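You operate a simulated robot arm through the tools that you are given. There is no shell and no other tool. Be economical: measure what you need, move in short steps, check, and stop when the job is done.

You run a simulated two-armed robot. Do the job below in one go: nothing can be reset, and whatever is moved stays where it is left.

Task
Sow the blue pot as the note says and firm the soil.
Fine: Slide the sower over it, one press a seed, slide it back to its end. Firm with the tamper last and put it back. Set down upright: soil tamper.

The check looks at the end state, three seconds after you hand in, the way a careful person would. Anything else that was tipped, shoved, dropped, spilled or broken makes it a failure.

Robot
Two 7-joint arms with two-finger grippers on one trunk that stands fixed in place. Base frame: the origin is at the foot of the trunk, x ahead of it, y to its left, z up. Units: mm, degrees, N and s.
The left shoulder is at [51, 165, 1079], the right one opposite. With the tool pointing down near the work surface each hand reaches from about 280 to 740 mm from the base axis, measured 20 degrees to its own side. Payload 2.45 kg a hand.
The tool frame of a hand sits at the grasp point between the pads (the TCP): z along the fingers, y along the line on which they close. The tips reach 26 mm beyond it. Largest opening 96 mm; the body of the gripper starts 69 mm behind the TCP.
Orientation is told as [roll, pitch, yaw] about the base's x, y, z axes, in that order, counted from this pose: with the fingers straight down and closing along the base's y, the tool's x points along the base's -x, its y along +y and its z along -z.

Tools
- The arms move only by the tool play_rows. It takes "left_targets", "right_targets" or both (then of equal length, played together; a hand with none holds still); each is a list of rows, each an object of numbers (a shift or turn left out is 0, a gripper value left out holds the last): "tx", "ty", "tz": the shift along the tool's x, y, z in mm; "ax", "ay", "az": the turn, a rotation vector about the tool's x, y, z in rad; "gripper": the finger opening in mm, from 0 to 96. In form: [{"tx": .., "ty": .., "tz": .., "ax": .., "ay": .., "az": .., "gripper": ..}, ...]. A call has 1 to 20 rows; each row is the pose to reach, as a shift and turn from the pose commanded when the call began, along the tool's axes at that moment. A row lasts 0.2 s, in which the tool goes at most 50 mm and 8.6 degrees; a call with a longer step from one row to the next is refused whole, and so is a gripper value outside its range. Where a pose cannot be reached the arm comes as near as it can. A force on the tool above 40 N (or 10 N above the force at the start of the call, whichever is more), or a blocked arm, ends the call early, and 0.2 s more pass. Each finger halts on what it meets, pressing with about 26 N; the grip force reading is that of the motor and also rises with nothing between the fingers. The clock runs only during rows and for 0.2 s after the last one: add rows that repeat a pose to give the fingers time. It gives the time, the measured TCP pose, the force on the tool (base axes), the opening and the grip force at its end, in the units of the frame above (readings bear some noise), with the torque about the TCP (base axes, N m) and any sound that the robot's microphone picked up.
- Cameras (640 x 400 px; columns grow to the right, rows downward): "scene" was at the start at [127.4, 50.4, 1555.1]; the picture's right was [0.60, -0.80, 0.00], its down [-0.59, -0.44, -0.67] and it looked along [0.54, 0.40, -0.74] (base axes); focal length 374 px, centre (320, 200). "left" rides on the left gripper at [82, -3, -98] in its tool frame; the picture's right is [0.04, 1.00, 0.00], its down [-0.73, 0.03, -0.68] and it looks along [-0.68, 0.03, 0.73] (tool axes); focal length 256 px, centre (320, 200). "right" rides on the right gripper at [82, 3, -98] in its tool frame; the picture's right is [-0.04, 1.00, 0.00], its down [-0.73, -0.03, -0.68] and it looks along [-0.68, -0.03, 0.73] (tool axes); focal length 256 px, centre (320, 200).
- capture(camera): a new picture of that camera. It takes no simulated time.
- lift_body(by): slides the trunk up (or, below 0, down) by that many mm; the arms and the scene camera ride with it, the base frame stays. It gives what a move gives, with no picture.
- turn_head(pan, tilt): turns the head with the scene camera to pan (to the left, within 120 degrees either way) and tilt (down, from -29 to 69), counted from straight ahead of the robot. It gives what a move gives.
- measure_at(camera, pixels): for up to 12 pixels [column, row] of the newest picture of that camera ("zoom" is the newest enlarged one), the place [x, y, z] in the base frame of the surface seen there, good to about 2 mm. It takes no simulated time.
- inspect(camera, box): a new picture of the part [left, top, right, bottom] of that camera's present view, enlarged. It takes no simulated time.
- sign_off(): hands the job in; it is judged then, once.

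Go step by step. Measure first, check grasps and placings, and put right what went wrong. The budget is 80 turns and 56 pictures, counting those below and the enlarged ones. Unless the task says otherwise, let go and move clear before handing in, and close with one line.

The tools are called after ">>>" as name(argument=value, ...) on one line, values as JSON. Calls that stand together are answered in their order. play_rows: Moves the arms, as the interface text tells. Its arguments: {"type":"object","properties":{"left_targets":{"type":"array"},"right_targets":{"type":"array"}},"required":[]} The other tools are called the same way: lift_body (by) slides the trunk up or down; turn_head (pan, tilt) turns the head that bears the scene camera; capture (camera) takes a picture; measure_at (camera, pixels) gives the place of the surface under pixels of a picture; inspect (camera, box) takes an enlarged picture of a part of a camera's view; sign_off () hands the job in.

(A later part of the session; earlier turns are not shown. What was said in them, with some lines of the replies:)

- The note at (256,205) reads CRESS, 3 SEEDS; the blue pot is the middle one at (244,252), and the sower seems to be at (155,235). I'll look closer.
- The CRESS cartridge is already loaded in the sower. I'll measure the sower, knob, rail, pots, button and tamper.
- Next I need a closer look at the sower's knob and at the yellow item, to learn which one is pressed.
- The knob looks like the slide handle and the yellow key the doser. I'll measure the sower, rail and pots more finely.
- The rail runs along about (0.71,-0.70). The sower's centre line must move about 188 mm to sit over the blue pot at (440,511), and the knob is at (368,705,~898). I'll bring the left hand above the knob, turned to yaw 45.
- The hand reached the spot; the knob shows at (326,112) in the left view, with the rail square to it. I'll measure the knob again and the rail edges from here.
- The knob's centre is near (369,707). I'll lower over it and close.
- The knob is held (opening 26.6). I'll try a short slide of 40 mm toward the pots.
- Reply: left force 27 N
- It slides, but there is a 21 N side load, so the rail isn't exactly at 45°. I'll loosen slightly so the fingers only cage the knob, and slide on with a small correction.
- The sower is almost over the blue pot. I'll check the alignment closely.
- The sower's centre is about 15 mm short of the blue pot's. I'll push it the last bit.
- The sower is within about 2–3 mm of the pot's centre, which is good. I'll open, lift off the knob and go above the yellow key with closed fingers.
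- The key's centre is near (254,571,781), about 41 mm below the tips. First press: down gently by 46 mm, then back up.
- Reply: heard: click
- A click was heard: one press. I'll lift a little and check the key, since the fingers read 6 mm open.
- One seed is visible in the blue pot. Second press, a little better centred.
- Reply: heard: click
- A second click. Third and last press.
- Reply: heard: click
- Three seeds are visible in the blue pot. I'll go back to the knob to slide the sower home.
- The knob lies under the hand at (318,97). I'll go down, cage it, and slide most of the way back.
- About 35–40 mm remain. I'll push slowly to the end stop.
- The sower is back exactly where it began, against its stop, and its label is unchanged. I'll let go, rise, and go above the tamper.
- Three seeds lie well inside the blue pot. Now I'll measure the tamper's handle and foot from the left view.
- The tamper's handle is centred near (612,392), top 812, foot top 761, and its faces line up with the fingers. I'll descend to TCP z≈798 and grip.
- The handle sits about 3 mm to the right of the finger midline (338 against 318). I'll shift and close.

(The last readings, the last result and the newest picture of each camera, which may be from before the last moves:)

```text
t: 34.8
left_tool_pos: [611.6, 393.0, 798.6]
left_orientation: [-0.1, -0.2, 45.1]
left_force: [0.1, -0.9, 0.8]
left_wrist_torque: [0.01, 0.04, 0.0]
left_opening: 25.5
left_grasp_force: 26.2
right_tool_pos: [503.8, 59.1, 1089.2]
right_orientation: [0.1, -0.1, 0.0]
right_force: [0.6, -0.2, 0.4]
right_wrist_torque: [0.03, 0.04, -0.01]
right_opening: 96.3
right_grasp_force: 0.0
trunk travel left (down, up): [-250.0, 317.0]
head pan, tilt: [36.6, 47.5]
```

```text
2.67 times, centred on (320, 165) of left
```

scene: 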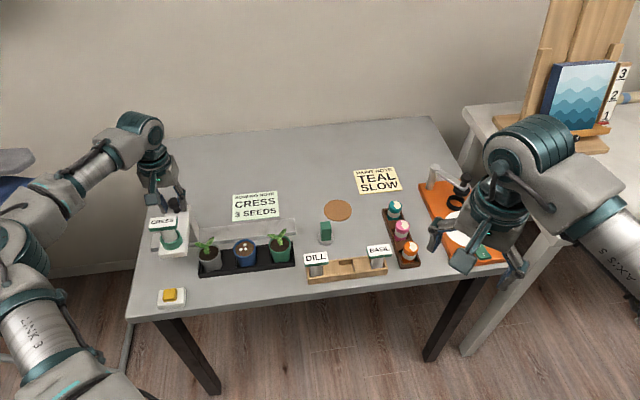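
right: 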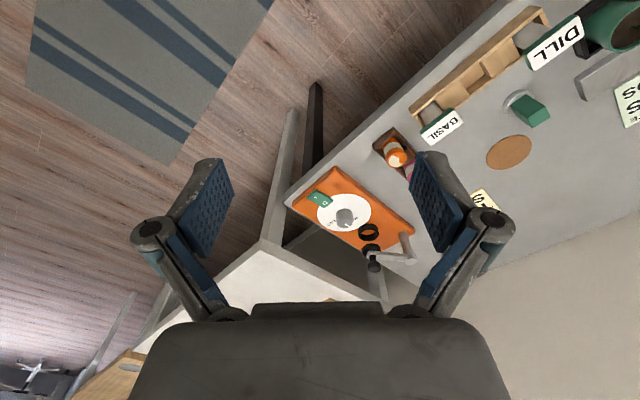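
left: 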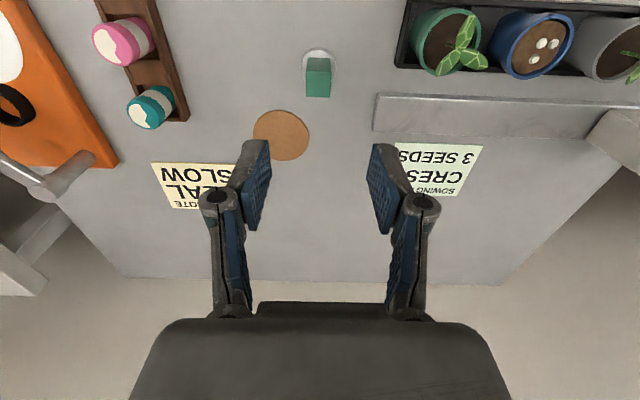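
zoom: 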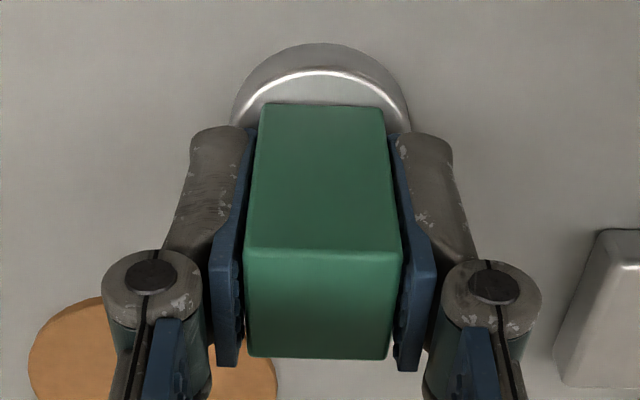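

The tamper is held (opening 25.5). I'll lift it 150 mm and carry it to hover over the blue pot.

>>> play_rows(left_targets=[{"tz": -5}, {"tz": -20}, {"tz": -50}, {"tz": -90}, {"tz": -125}, {"tz": -150, "ty": 5, "tx": 1}, {"tz": -150, "ty": 25, "tx": 5}, {"tz": -150, "ty": 55, "tx": 11}, {"tz": -150, "ty": 85, "tx": 17}, {"tz": -150, "ty": 115, "tx": 23}, {"tz": -150, "ty": 145, "tx": 29}, {"tz": -150, "ty": 170, "tx": 34}, {"tz": -150, "ty": 190, "tx": 38}, {"tz": -150, "ty": 202, "tx": 40}, {"tz": -140, "ty": 205, "tx": 40.5}, {"tz": -120, "ty": 205, "tx": 40.5}, {"tz": -105, "ty": 205, "tx": 40.5}, {"tz": -105, "ty": 205, "tx": 40.5}])

>>> inspect(camera="left", box=[200, 20, 440, 240])

>>> inspect(camera="scene", box=[195, 190, 305, 280])

```text
t: 38.6
left_tool_pos: [435.9, 510.6, 901.2]
left_orientation: [0.0, -0.2, 45.0]
left_force: [-0.2, 0.5, -1.8]
left_wrist_torque: [0.03, 0.0, -0.02]
left_opening: 25.5
left_grasp_force: 25.8
right_tool_pos: [504.1, 59.1, 1089.7]
right_orientation: [0.1, 0.0, 0.0]
right_force: [-0.4, 0.0, 0.2]
right_wrist_torque: [-0.01, -0.01, -0.04]
right_opening: 95.8
right_grasp_force: 0.1
trunk travel left (down, up): [-250.0, 317.0]
head pan, tilt: [36.6, 47.5]
```

```text
1.82 times, centred on (320, 130) of left
```

zoom: 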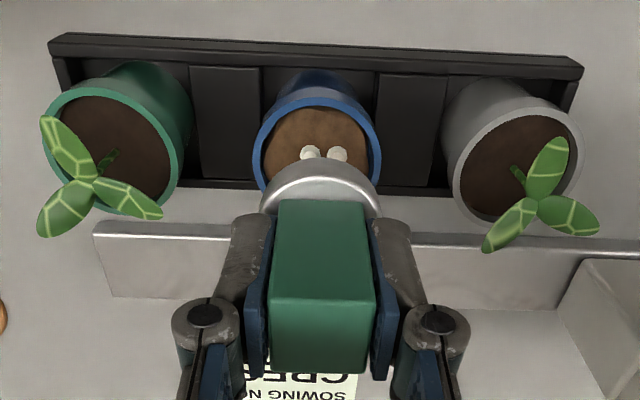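

```text
4.44 times, centred on (250, 235) of scene
```

zoom: 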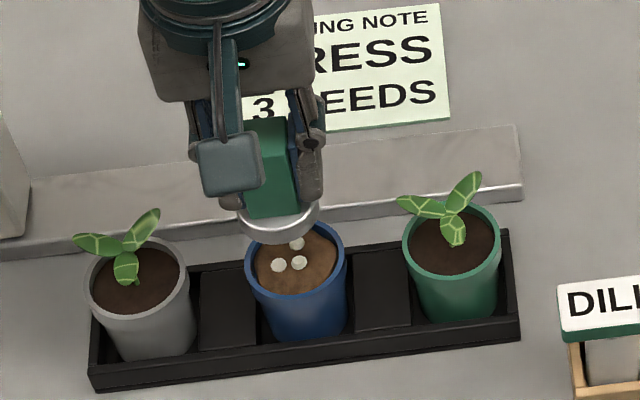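

>>> measure_at(camera="zoom", pixels=[[246, 225], [316, 212], [280, 236], [262, 234], [300, 228], [247, 265], [344, 262], [335, 232], [298, 292], [255, 280], [338, 280]])

>>> capture(camera="left")

>>> measure_at(camera="left", pixels=[[318, 111], [297, 119], [292, 124], [342, 119], [347, 126], [286, 100], [352, 97], [319, 76], [296, 84], [343, 84], [319, 100], [290, 110]])

```text
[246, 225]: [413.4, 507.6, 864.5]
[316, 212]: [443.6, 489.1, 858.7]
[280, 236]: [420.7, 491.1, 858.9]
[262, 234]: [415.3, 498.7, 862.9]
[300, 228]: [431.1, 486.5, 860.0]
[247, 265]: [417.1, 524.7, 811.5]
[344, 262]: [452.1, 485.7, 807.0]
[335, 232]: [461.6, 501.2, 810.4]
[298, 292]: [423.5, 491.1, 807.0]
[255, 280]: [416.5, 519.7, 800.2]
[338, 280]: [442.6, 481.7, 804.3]
```

```text
18 pictures are left
```

left: 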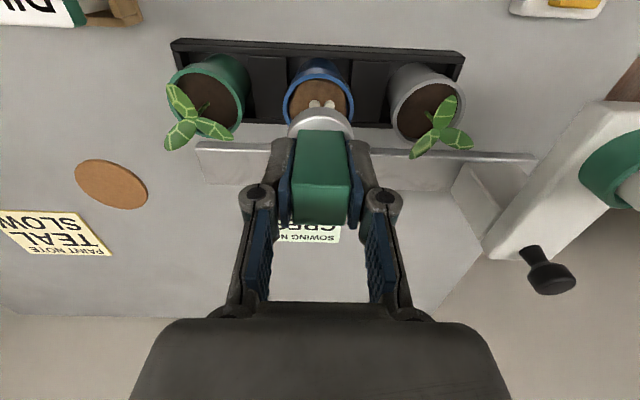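

```text
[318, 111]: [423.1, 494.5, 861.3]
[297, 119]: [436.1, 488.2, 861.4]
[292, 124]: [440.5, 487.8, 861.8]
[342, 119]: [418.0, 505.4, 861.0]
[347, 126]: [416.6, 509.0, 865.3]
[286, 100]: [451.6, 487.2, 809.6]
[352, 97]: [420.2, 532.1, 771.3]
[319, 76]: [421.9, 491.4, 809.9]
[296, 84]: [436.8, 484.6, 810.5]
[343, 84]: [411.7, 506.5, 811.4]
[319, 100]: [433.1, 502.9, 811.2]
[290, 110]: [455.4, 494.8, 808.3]
```

The tamper foot's centre is about (435,508) and the pot's about (437.5,509.8), so I'll correct by 3 mm and lower slowly to just above the rim.

>>> play_rows(left_targets=[{"tx": -1.5, "ty": -0.3}, {"tx": -3, "ty": -0.5, "tz": 10}, {"tx": -3, "ty": -0.5, "tz": 22}, {"tx": -3, "ty": -0.5, "tz": 32}, {"tx": -3, "ty": -0.5, "tz": 38}, {"tx": -3, "ty": -0.5, "tz": 38}])

>>> inspect(camera="left", box=[240, 70, 400, 170])

>>> inspect(camera="scene", box=[210, 210, 280, 275])

```text
t: 40.0
left_tool_pos: [440.0, 511.8, 864.1]
left_orientation: [0.0, -0.2, 45.2]
left_force: [0.0, 0.1, -1.5]
left_wrist_torque: [0.0, 0.0, -0.02]
left_opening: 25.3
left_grasp_force: 26.2
right_tool_pos: [503.9, 58.3, 1089.4]
right_orientation: [0.2, -0.1, 0.1]
right_force: [0.1, -0.9, 0.6]
right_wrist_torque: [0.02, 0.01, 0.03]
right_opening: 96.1
right_grasp_force: 0.0
trunk travel left (down, up): [-250.0, 317.0]
head pan, tilt: [36.6, 47.5]
```

```text
4.00 times, centred on (320, 120) of left
```

zoom: 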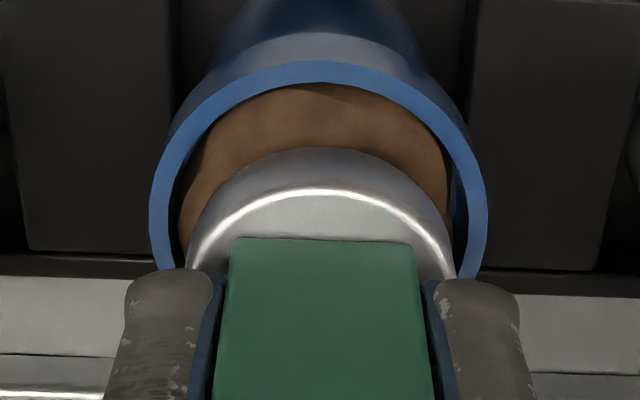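

```text
6.15 times, centred on (245, 242) of scene
```

zoom: 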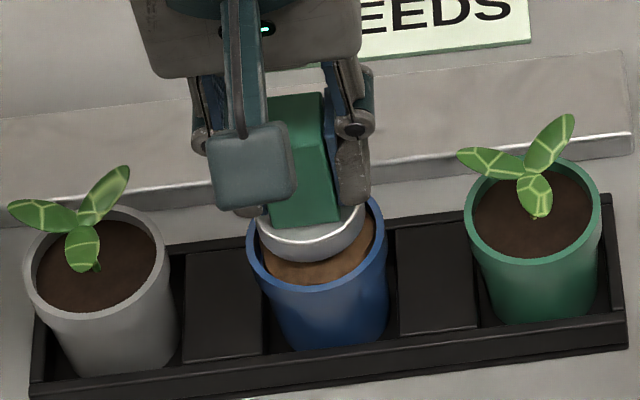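

The foot is well centred over the pot. I'll lower gently onto the soil.

>>> play_rows(left_targets=[{"ty": -0.5, "tz": 3}, {"ty": -0.5, "tz": 6}, {"ty": -0.5, "tz": 8}, {"ty": -0.5, "tz": 10}, {"ty": -0.5, "tz": 11.5}, {"ty": -0.5, "tz": 13}])

```text
t: 41.4
left_tool_pos: [441.2, 512.3, 852.9]
left_orientation: [-0.1, -0.2, 45.0]
left_force: [-0.3, 0.4, 1.9]
left_wrist_torque: [0.01, 0.02, 0.02]
left_opening: 25.4
left_grasp_force: 25.9
right_tool_pos: [503.4, 57.5, 1090.2]
right_orientation: [0.0, 0.0, 0.0]
right_force: [-0.3, -0.5, 0.1]
right_wrist_torque: [0.02, 0.0, 0.02]
right_opening: 95.9
right_grasp_force: 0.0
trunk travel left (down, up): [-250.0, 317.0]
head pan, tilt: [36.6, 47.5]
```

Contact with the soil begins (force up about 3.5 N). I'll press further in small steps.

>>> play_rows(left_targets=[{"tz": 1}, {"tz": 2}, {"tz": 3}, {"tz": 4}, {"tz": 4}, {"tz": 4}])

```text
t: 42.8
left_tool_pos: [439.4, 511.4, 848.0]
left_orientation: [-0.1, -0.3, 45.0]
left_force: [2.3, 2.7, 23.0]
left_wrist_torque: [0.18, -0.1, -0.02]
left_opening: 25.7
left_grasp_force: 25.7
right_tool_pos: [504.8, 57.4, 1090.5]
right_orientation: [0.2, -0.1, -0.1]
right_force: [0.8, -0.3, 0.1]
right_wrist_torque: [0.02, 0.01, 0.01]
right_opening: 96.0
right_grasp_force: 0.1
trunk travel left (down, up): [-250.0, 317.0]
head pan, tilt: [36.6, 47.5]
```

Pressed with 23 N. I'll lift straight out and look at the soil.

>>> play_rows(left_targets=[{"tz": -3}, {"tz": -10}, {"tz": -20}, {"tz": -40}, {"tz": -70}, {"tz": -100}, {"tz": -100, "ty": -20}, {"tz": -100, "ty": -50, "tx": -10}, {"tz": -100, "ty": -80, "tx": -20}, {"tz": -100, "ty": -80, "tx": -20}])

>>> inspect(camera="scene", box=[200, 180, 310, 275])

```text
t: 45.0
left_tool_pos: [508.6, 469.6, 948.3]
left_orientation: [-0.1, -0.2, 45.1]
left_force: [0.0, 0.1, -1.7]
left_wrist_torque: [-0.02, 0.01, -0.04]
left_opening: 25.4
left_grasp_force: 26.3
right_tool_pos: [504.6, 58.9, 1089.6]
right_orientation: [0.0, -0.2, 0.0]
right_force: [0.0, -0.8, 0.7]
right_wrist_torque: [0.02, -0.03, 0.0]
right_opening: 96.2
right_grasp_force: 0.1
trunk travel left (down, up): [-250.0, 317.0]
head pan, tilt: [36.6, 47.5]
```

```text
4.21 times, centred on (255, 228) of scene
```

zoom: 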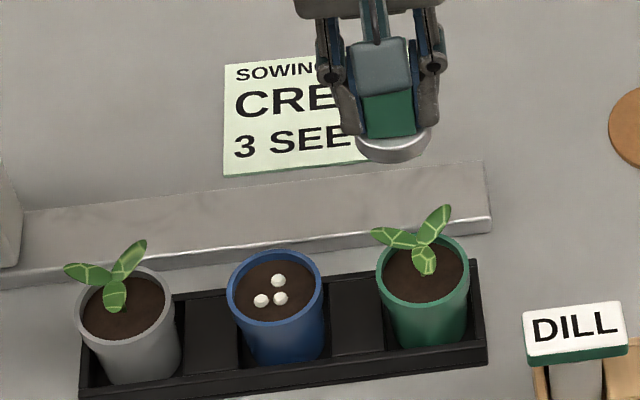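

The soil has changed back to dark and smooth, so it is firmed, with the three seeds in place. I'll carry the tamper back to its spot.

>>> play_rows(left_targets=[{"tx": -4, "ty": -30}, {"tx": -9, "ty": -65}, {"tx": -14, "ty": -100}, {"tx": -17.5, "ty": -124}, {"tx": -17.5, "ty": -124, "tz": 30}, {"tx": -17.5, "ty": -124, "tz": 65}, {"tx": -17.5, "ty": -124, "tz": 100}, {"tx": -17.5, "ty": -124, "tz": 125}, {"tx": -17.5, "ty": -124, "tz": 138}, {"tx": -17.5, "ty": -124, "tz": 144}, {"tx": -17.5, "ty": -124, "tz": 147}, {"tx": -17.5, "ty": -124, "tz": 147}])

>>> inspect(camera="scene", box=[290, 190, 360, 250])

```text
t: 47.6
left_tool_pos: [612.2, 393.3, 800.1]
left_orientation: [0.0, -0.3, 45.1]
left_force: [0.9, 0.1, -1.1]
left_wrist_torque: [0.02, -0.03, -0.01]
left_opening: 25.6
left_grasp_force: 26.0
right_tool_pos: [502.9, 58.7, 1089.2]
right_orientation: [0.1, -0.1, 0.0]
right_force: [-0.2, 0.0, 0.0]
right_wrist_torque: [0.01, 0.01, -0.01]
right_opening: 96.1
right_grasp_force: 0.1
trunk travel left (down, up): [-250.0, 317.0]
head pan, tilt: [36.6, 47.5]
```

```text
6.67 times, centred on (325, 220) of scene
```

zoom: 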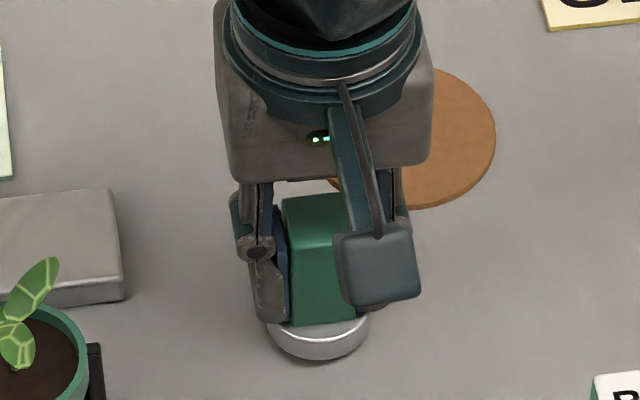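

Back over its spot with no load yet. I'll lower by half-millimetre steps until it touches.

>>> play_rows(left_targets=[{"tz": 1}, {"tz": 2}, {"tz": 2.5}, {"tz": 3}, {"tz": 3}])

```text
t: 48.8
left_tool_pos: [612.0, 394.1, 798.0]
left_orientation: [-0.1, 0.0, 45.1]
left_force: [-0.6, -0.4, -1.2]
left_wrist_torque: [0.05, 0.0, 0.01]
left_opening: 25.5
left_grasp_force: 26.0
right_tool_pos: [502.8, 58.6, 1089.5]
right_orientation: [0.0, 0.0, 0.0]
right_force: [-0.8, -0.1, -0.6]
right_wrist_torque: [-0.03, -0.01, 0.01]
right_opening: 96.0
right_grasp_force: 0.1
trunk travel left (down, up): [-250.0, 317.0]
head pan, tilt: [36.6, 47.5]
```

>>> play_rows(left_targets=[{"tz": 0.5}, {"tz": 1}, {"tz": 1.5}, {"tz": 1.5}])

```text
t: 49.8
left_tool_pos: [613.2, 394.5, 796.2]
left_orientation: [0.0, -0.2, 45.1]
left_force: [0.1, -0.4, -1.3]
left_wrist_torque: [0.01, -0.01, 0.0]
left_opening: 25.7
left_grasp_force: 25.7
right_tool_pos: [503.4, 59.7, 1089.9]
right_orientation: [0.0, -0.1, 0.0]
right_force: [-0.1, -0.3, -0.2]
right_wrist_torque: [-0.03, -0.01, -0.03]
right_opening: 95.9
right_grasp_force: 0.1
trunk travel left (down, up): [-250.0, 317.0]
head pan, tilt: [36.6, 47.5]
```

>>> play_rows(left_targets=[{"tz": 0.5}, {"tz": 1}, {"tz": 1.5}, {"tz": 2}, {"tz": 2}])

>>> inspect(camera="left", box=[240, 90, 400, 240])

```text
t: 51.0
left_tool_pos: [611.2, 393.3, 793.6]
left_orientation: [-0.1, -0.1, 45.0]
left_force: [-0.3, 0.9, -0.9]
left_wrist_torque: [-0.01, 0.06, 0.0]
left_opening: 25.5
left_grasp_force: 26.2
right_tool_pos: [504.1, 59.7, 1089.1]
right_orientation: [0.1, -0.2, 0.1]
right_force: [-0.2, -0.3, 0.5]
right_wrist_torque: [-0.01, -0.02, 0.0]
right_opening: 96.0
right_grasp_force: 0.0
trunk travel left (down, up): [-250.0, 317.0]
head pan, tilt: [36.6, 47.5]
```

```text
2.67 times, centred on (320, 165) of left
```

zoom: 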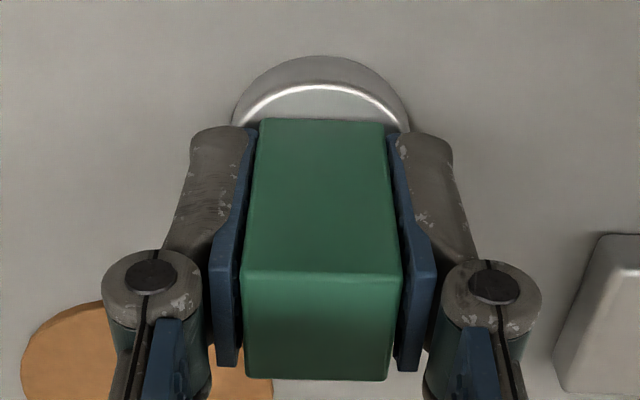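

The handle's edge moved from row 250 to 272, so the tamper slipped up several mm in the grip during the press. I'll keep lowering gently until the reading shows contact.

>>> play_rows(left_targets=[{"tz": 0.5}, {"tz": 1}, {"tz": 1.5}, {"tz": 1.5}])

>>> measure_at(camera="left", pixels=[[320, 126], [320, 130], [320, 170]])

```text
t: 52.0
left_tool_pos: [612.4, 393.8, 794.2]
left_orientation: [-0.1, -0.2, 45.2]
left_force: [-0.2, 1.6, 2.6]
left_wrist_torque: [0.0, -0.07, 0.04]
left_opening: 25.4
left_grasp_force: 25.8
right_tool_pos: [503.2, 58.1, 1090.0]
right_orientation: [0.1, -0.2, 0.0]
right_force: [0.1, 0.3, -0.4]
right_wrist_torque: [-0.01, 0.01, -0.05]
right_opening: 95.9
right_grasp_force: 0.1
trunk travel left (down, up): [-250.0, 317.0]
head pan, tilt: [36.6, 47.5]
```

```text
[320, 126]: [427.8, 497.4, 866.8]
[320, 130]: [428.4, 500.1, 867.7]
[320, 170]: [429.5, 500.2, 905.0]
```

Contact: the force turned to +2.6 N, so the foot is on the table. I'll open, rise straight up and move clear.

>>> play_rows(left_targets=[{"gripper": 30}, {"gripper": 50}, {"tz": 0}, {"tz": -20}, {"tz": -50}, {"tz": -90}, {"tz": -130}, {"tz": -170}, {"tz": -200, "ty": 20}, {"tz": -220, "ty": 50}, {"tz": -220, "ty": 90}, {"tz": -220, "ty": 130, "tx": 20}, {"tz": -220, "ty": 160, "tx": 50}])

>>> capture(camera="scene")

>>> inspect(camera="scene", box=[280, 190, 360, 260])

>>> measure_at(camera="zoom", pixels=[[360, 215], [360, 260]])

```text
t: 54.8
left_tool_pos: [462.0, 470.9, 1018.8]
left_orientation: [-0.2, -0.3, 45.0]
left_force: [0.1, 0.6, 0.2]
left_wrist_torque: [0.01, 0.02, -0.02]
left_opening: 50.1
left_grasp_force: 0.1
right_tool_pos: [502.2, 58.9, 1090.1]
right_orientation: [0.1, -0.3, 0.1]
right_force: [-0.2, 0.1, 0.6]
right_wrist_torque: [0.0, 0.02, 0.02]
right_opening: 95.7
right_grasp_force: 0.1
trunk travel left (down, up): [-250.0, 317.0]
head pan, tilt: [36.6, 47.5]
```

```text
12 pictures are left
```

scene: 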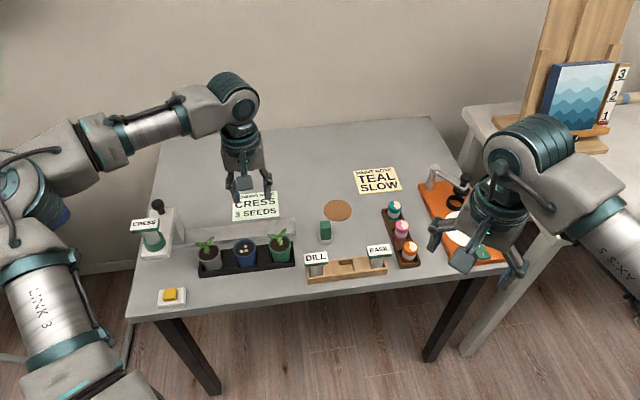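

```text
5.71 times, centred on (320, 225) of scene
```

zoom: 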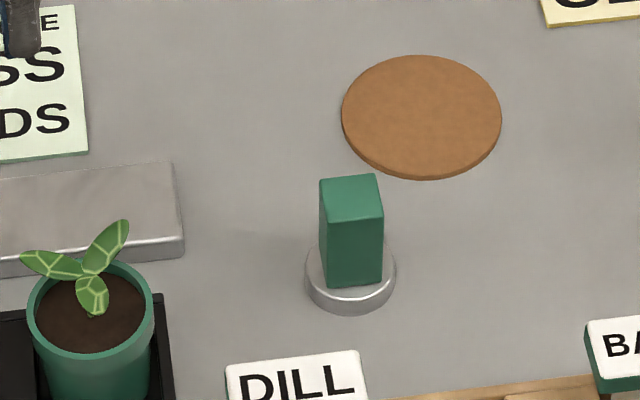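

```text
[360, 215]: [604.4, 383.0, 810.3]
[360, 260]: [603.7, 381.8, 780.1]
```

The tamper stands upright on its old spot and the sower is at its end. One last look at the pot and sower.

>>> inspect(camera="scene", box=[125, 190, 300, 300])

```text
3.64 times, centred on (212, 245) of scene
```

zoom: 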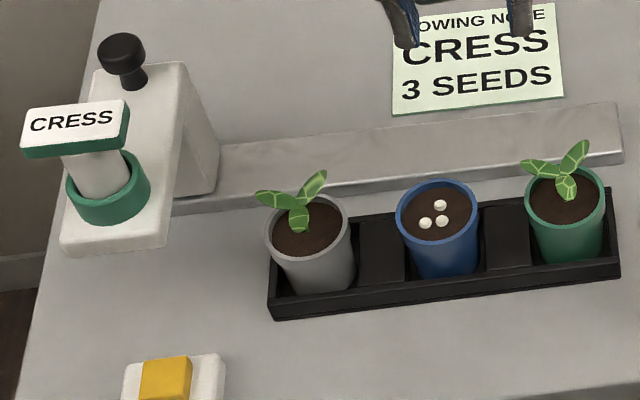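

The last picture shows three seeds in firmed soil in the blue pot, the sower home and nothing else disturbed, so I'm handing in.

>>> sign_off()

```text
The job is handed in.
```

The blue pot has three cress seeds in firmed soil, the sower is back at its end, and the tamper stands upright where it was.
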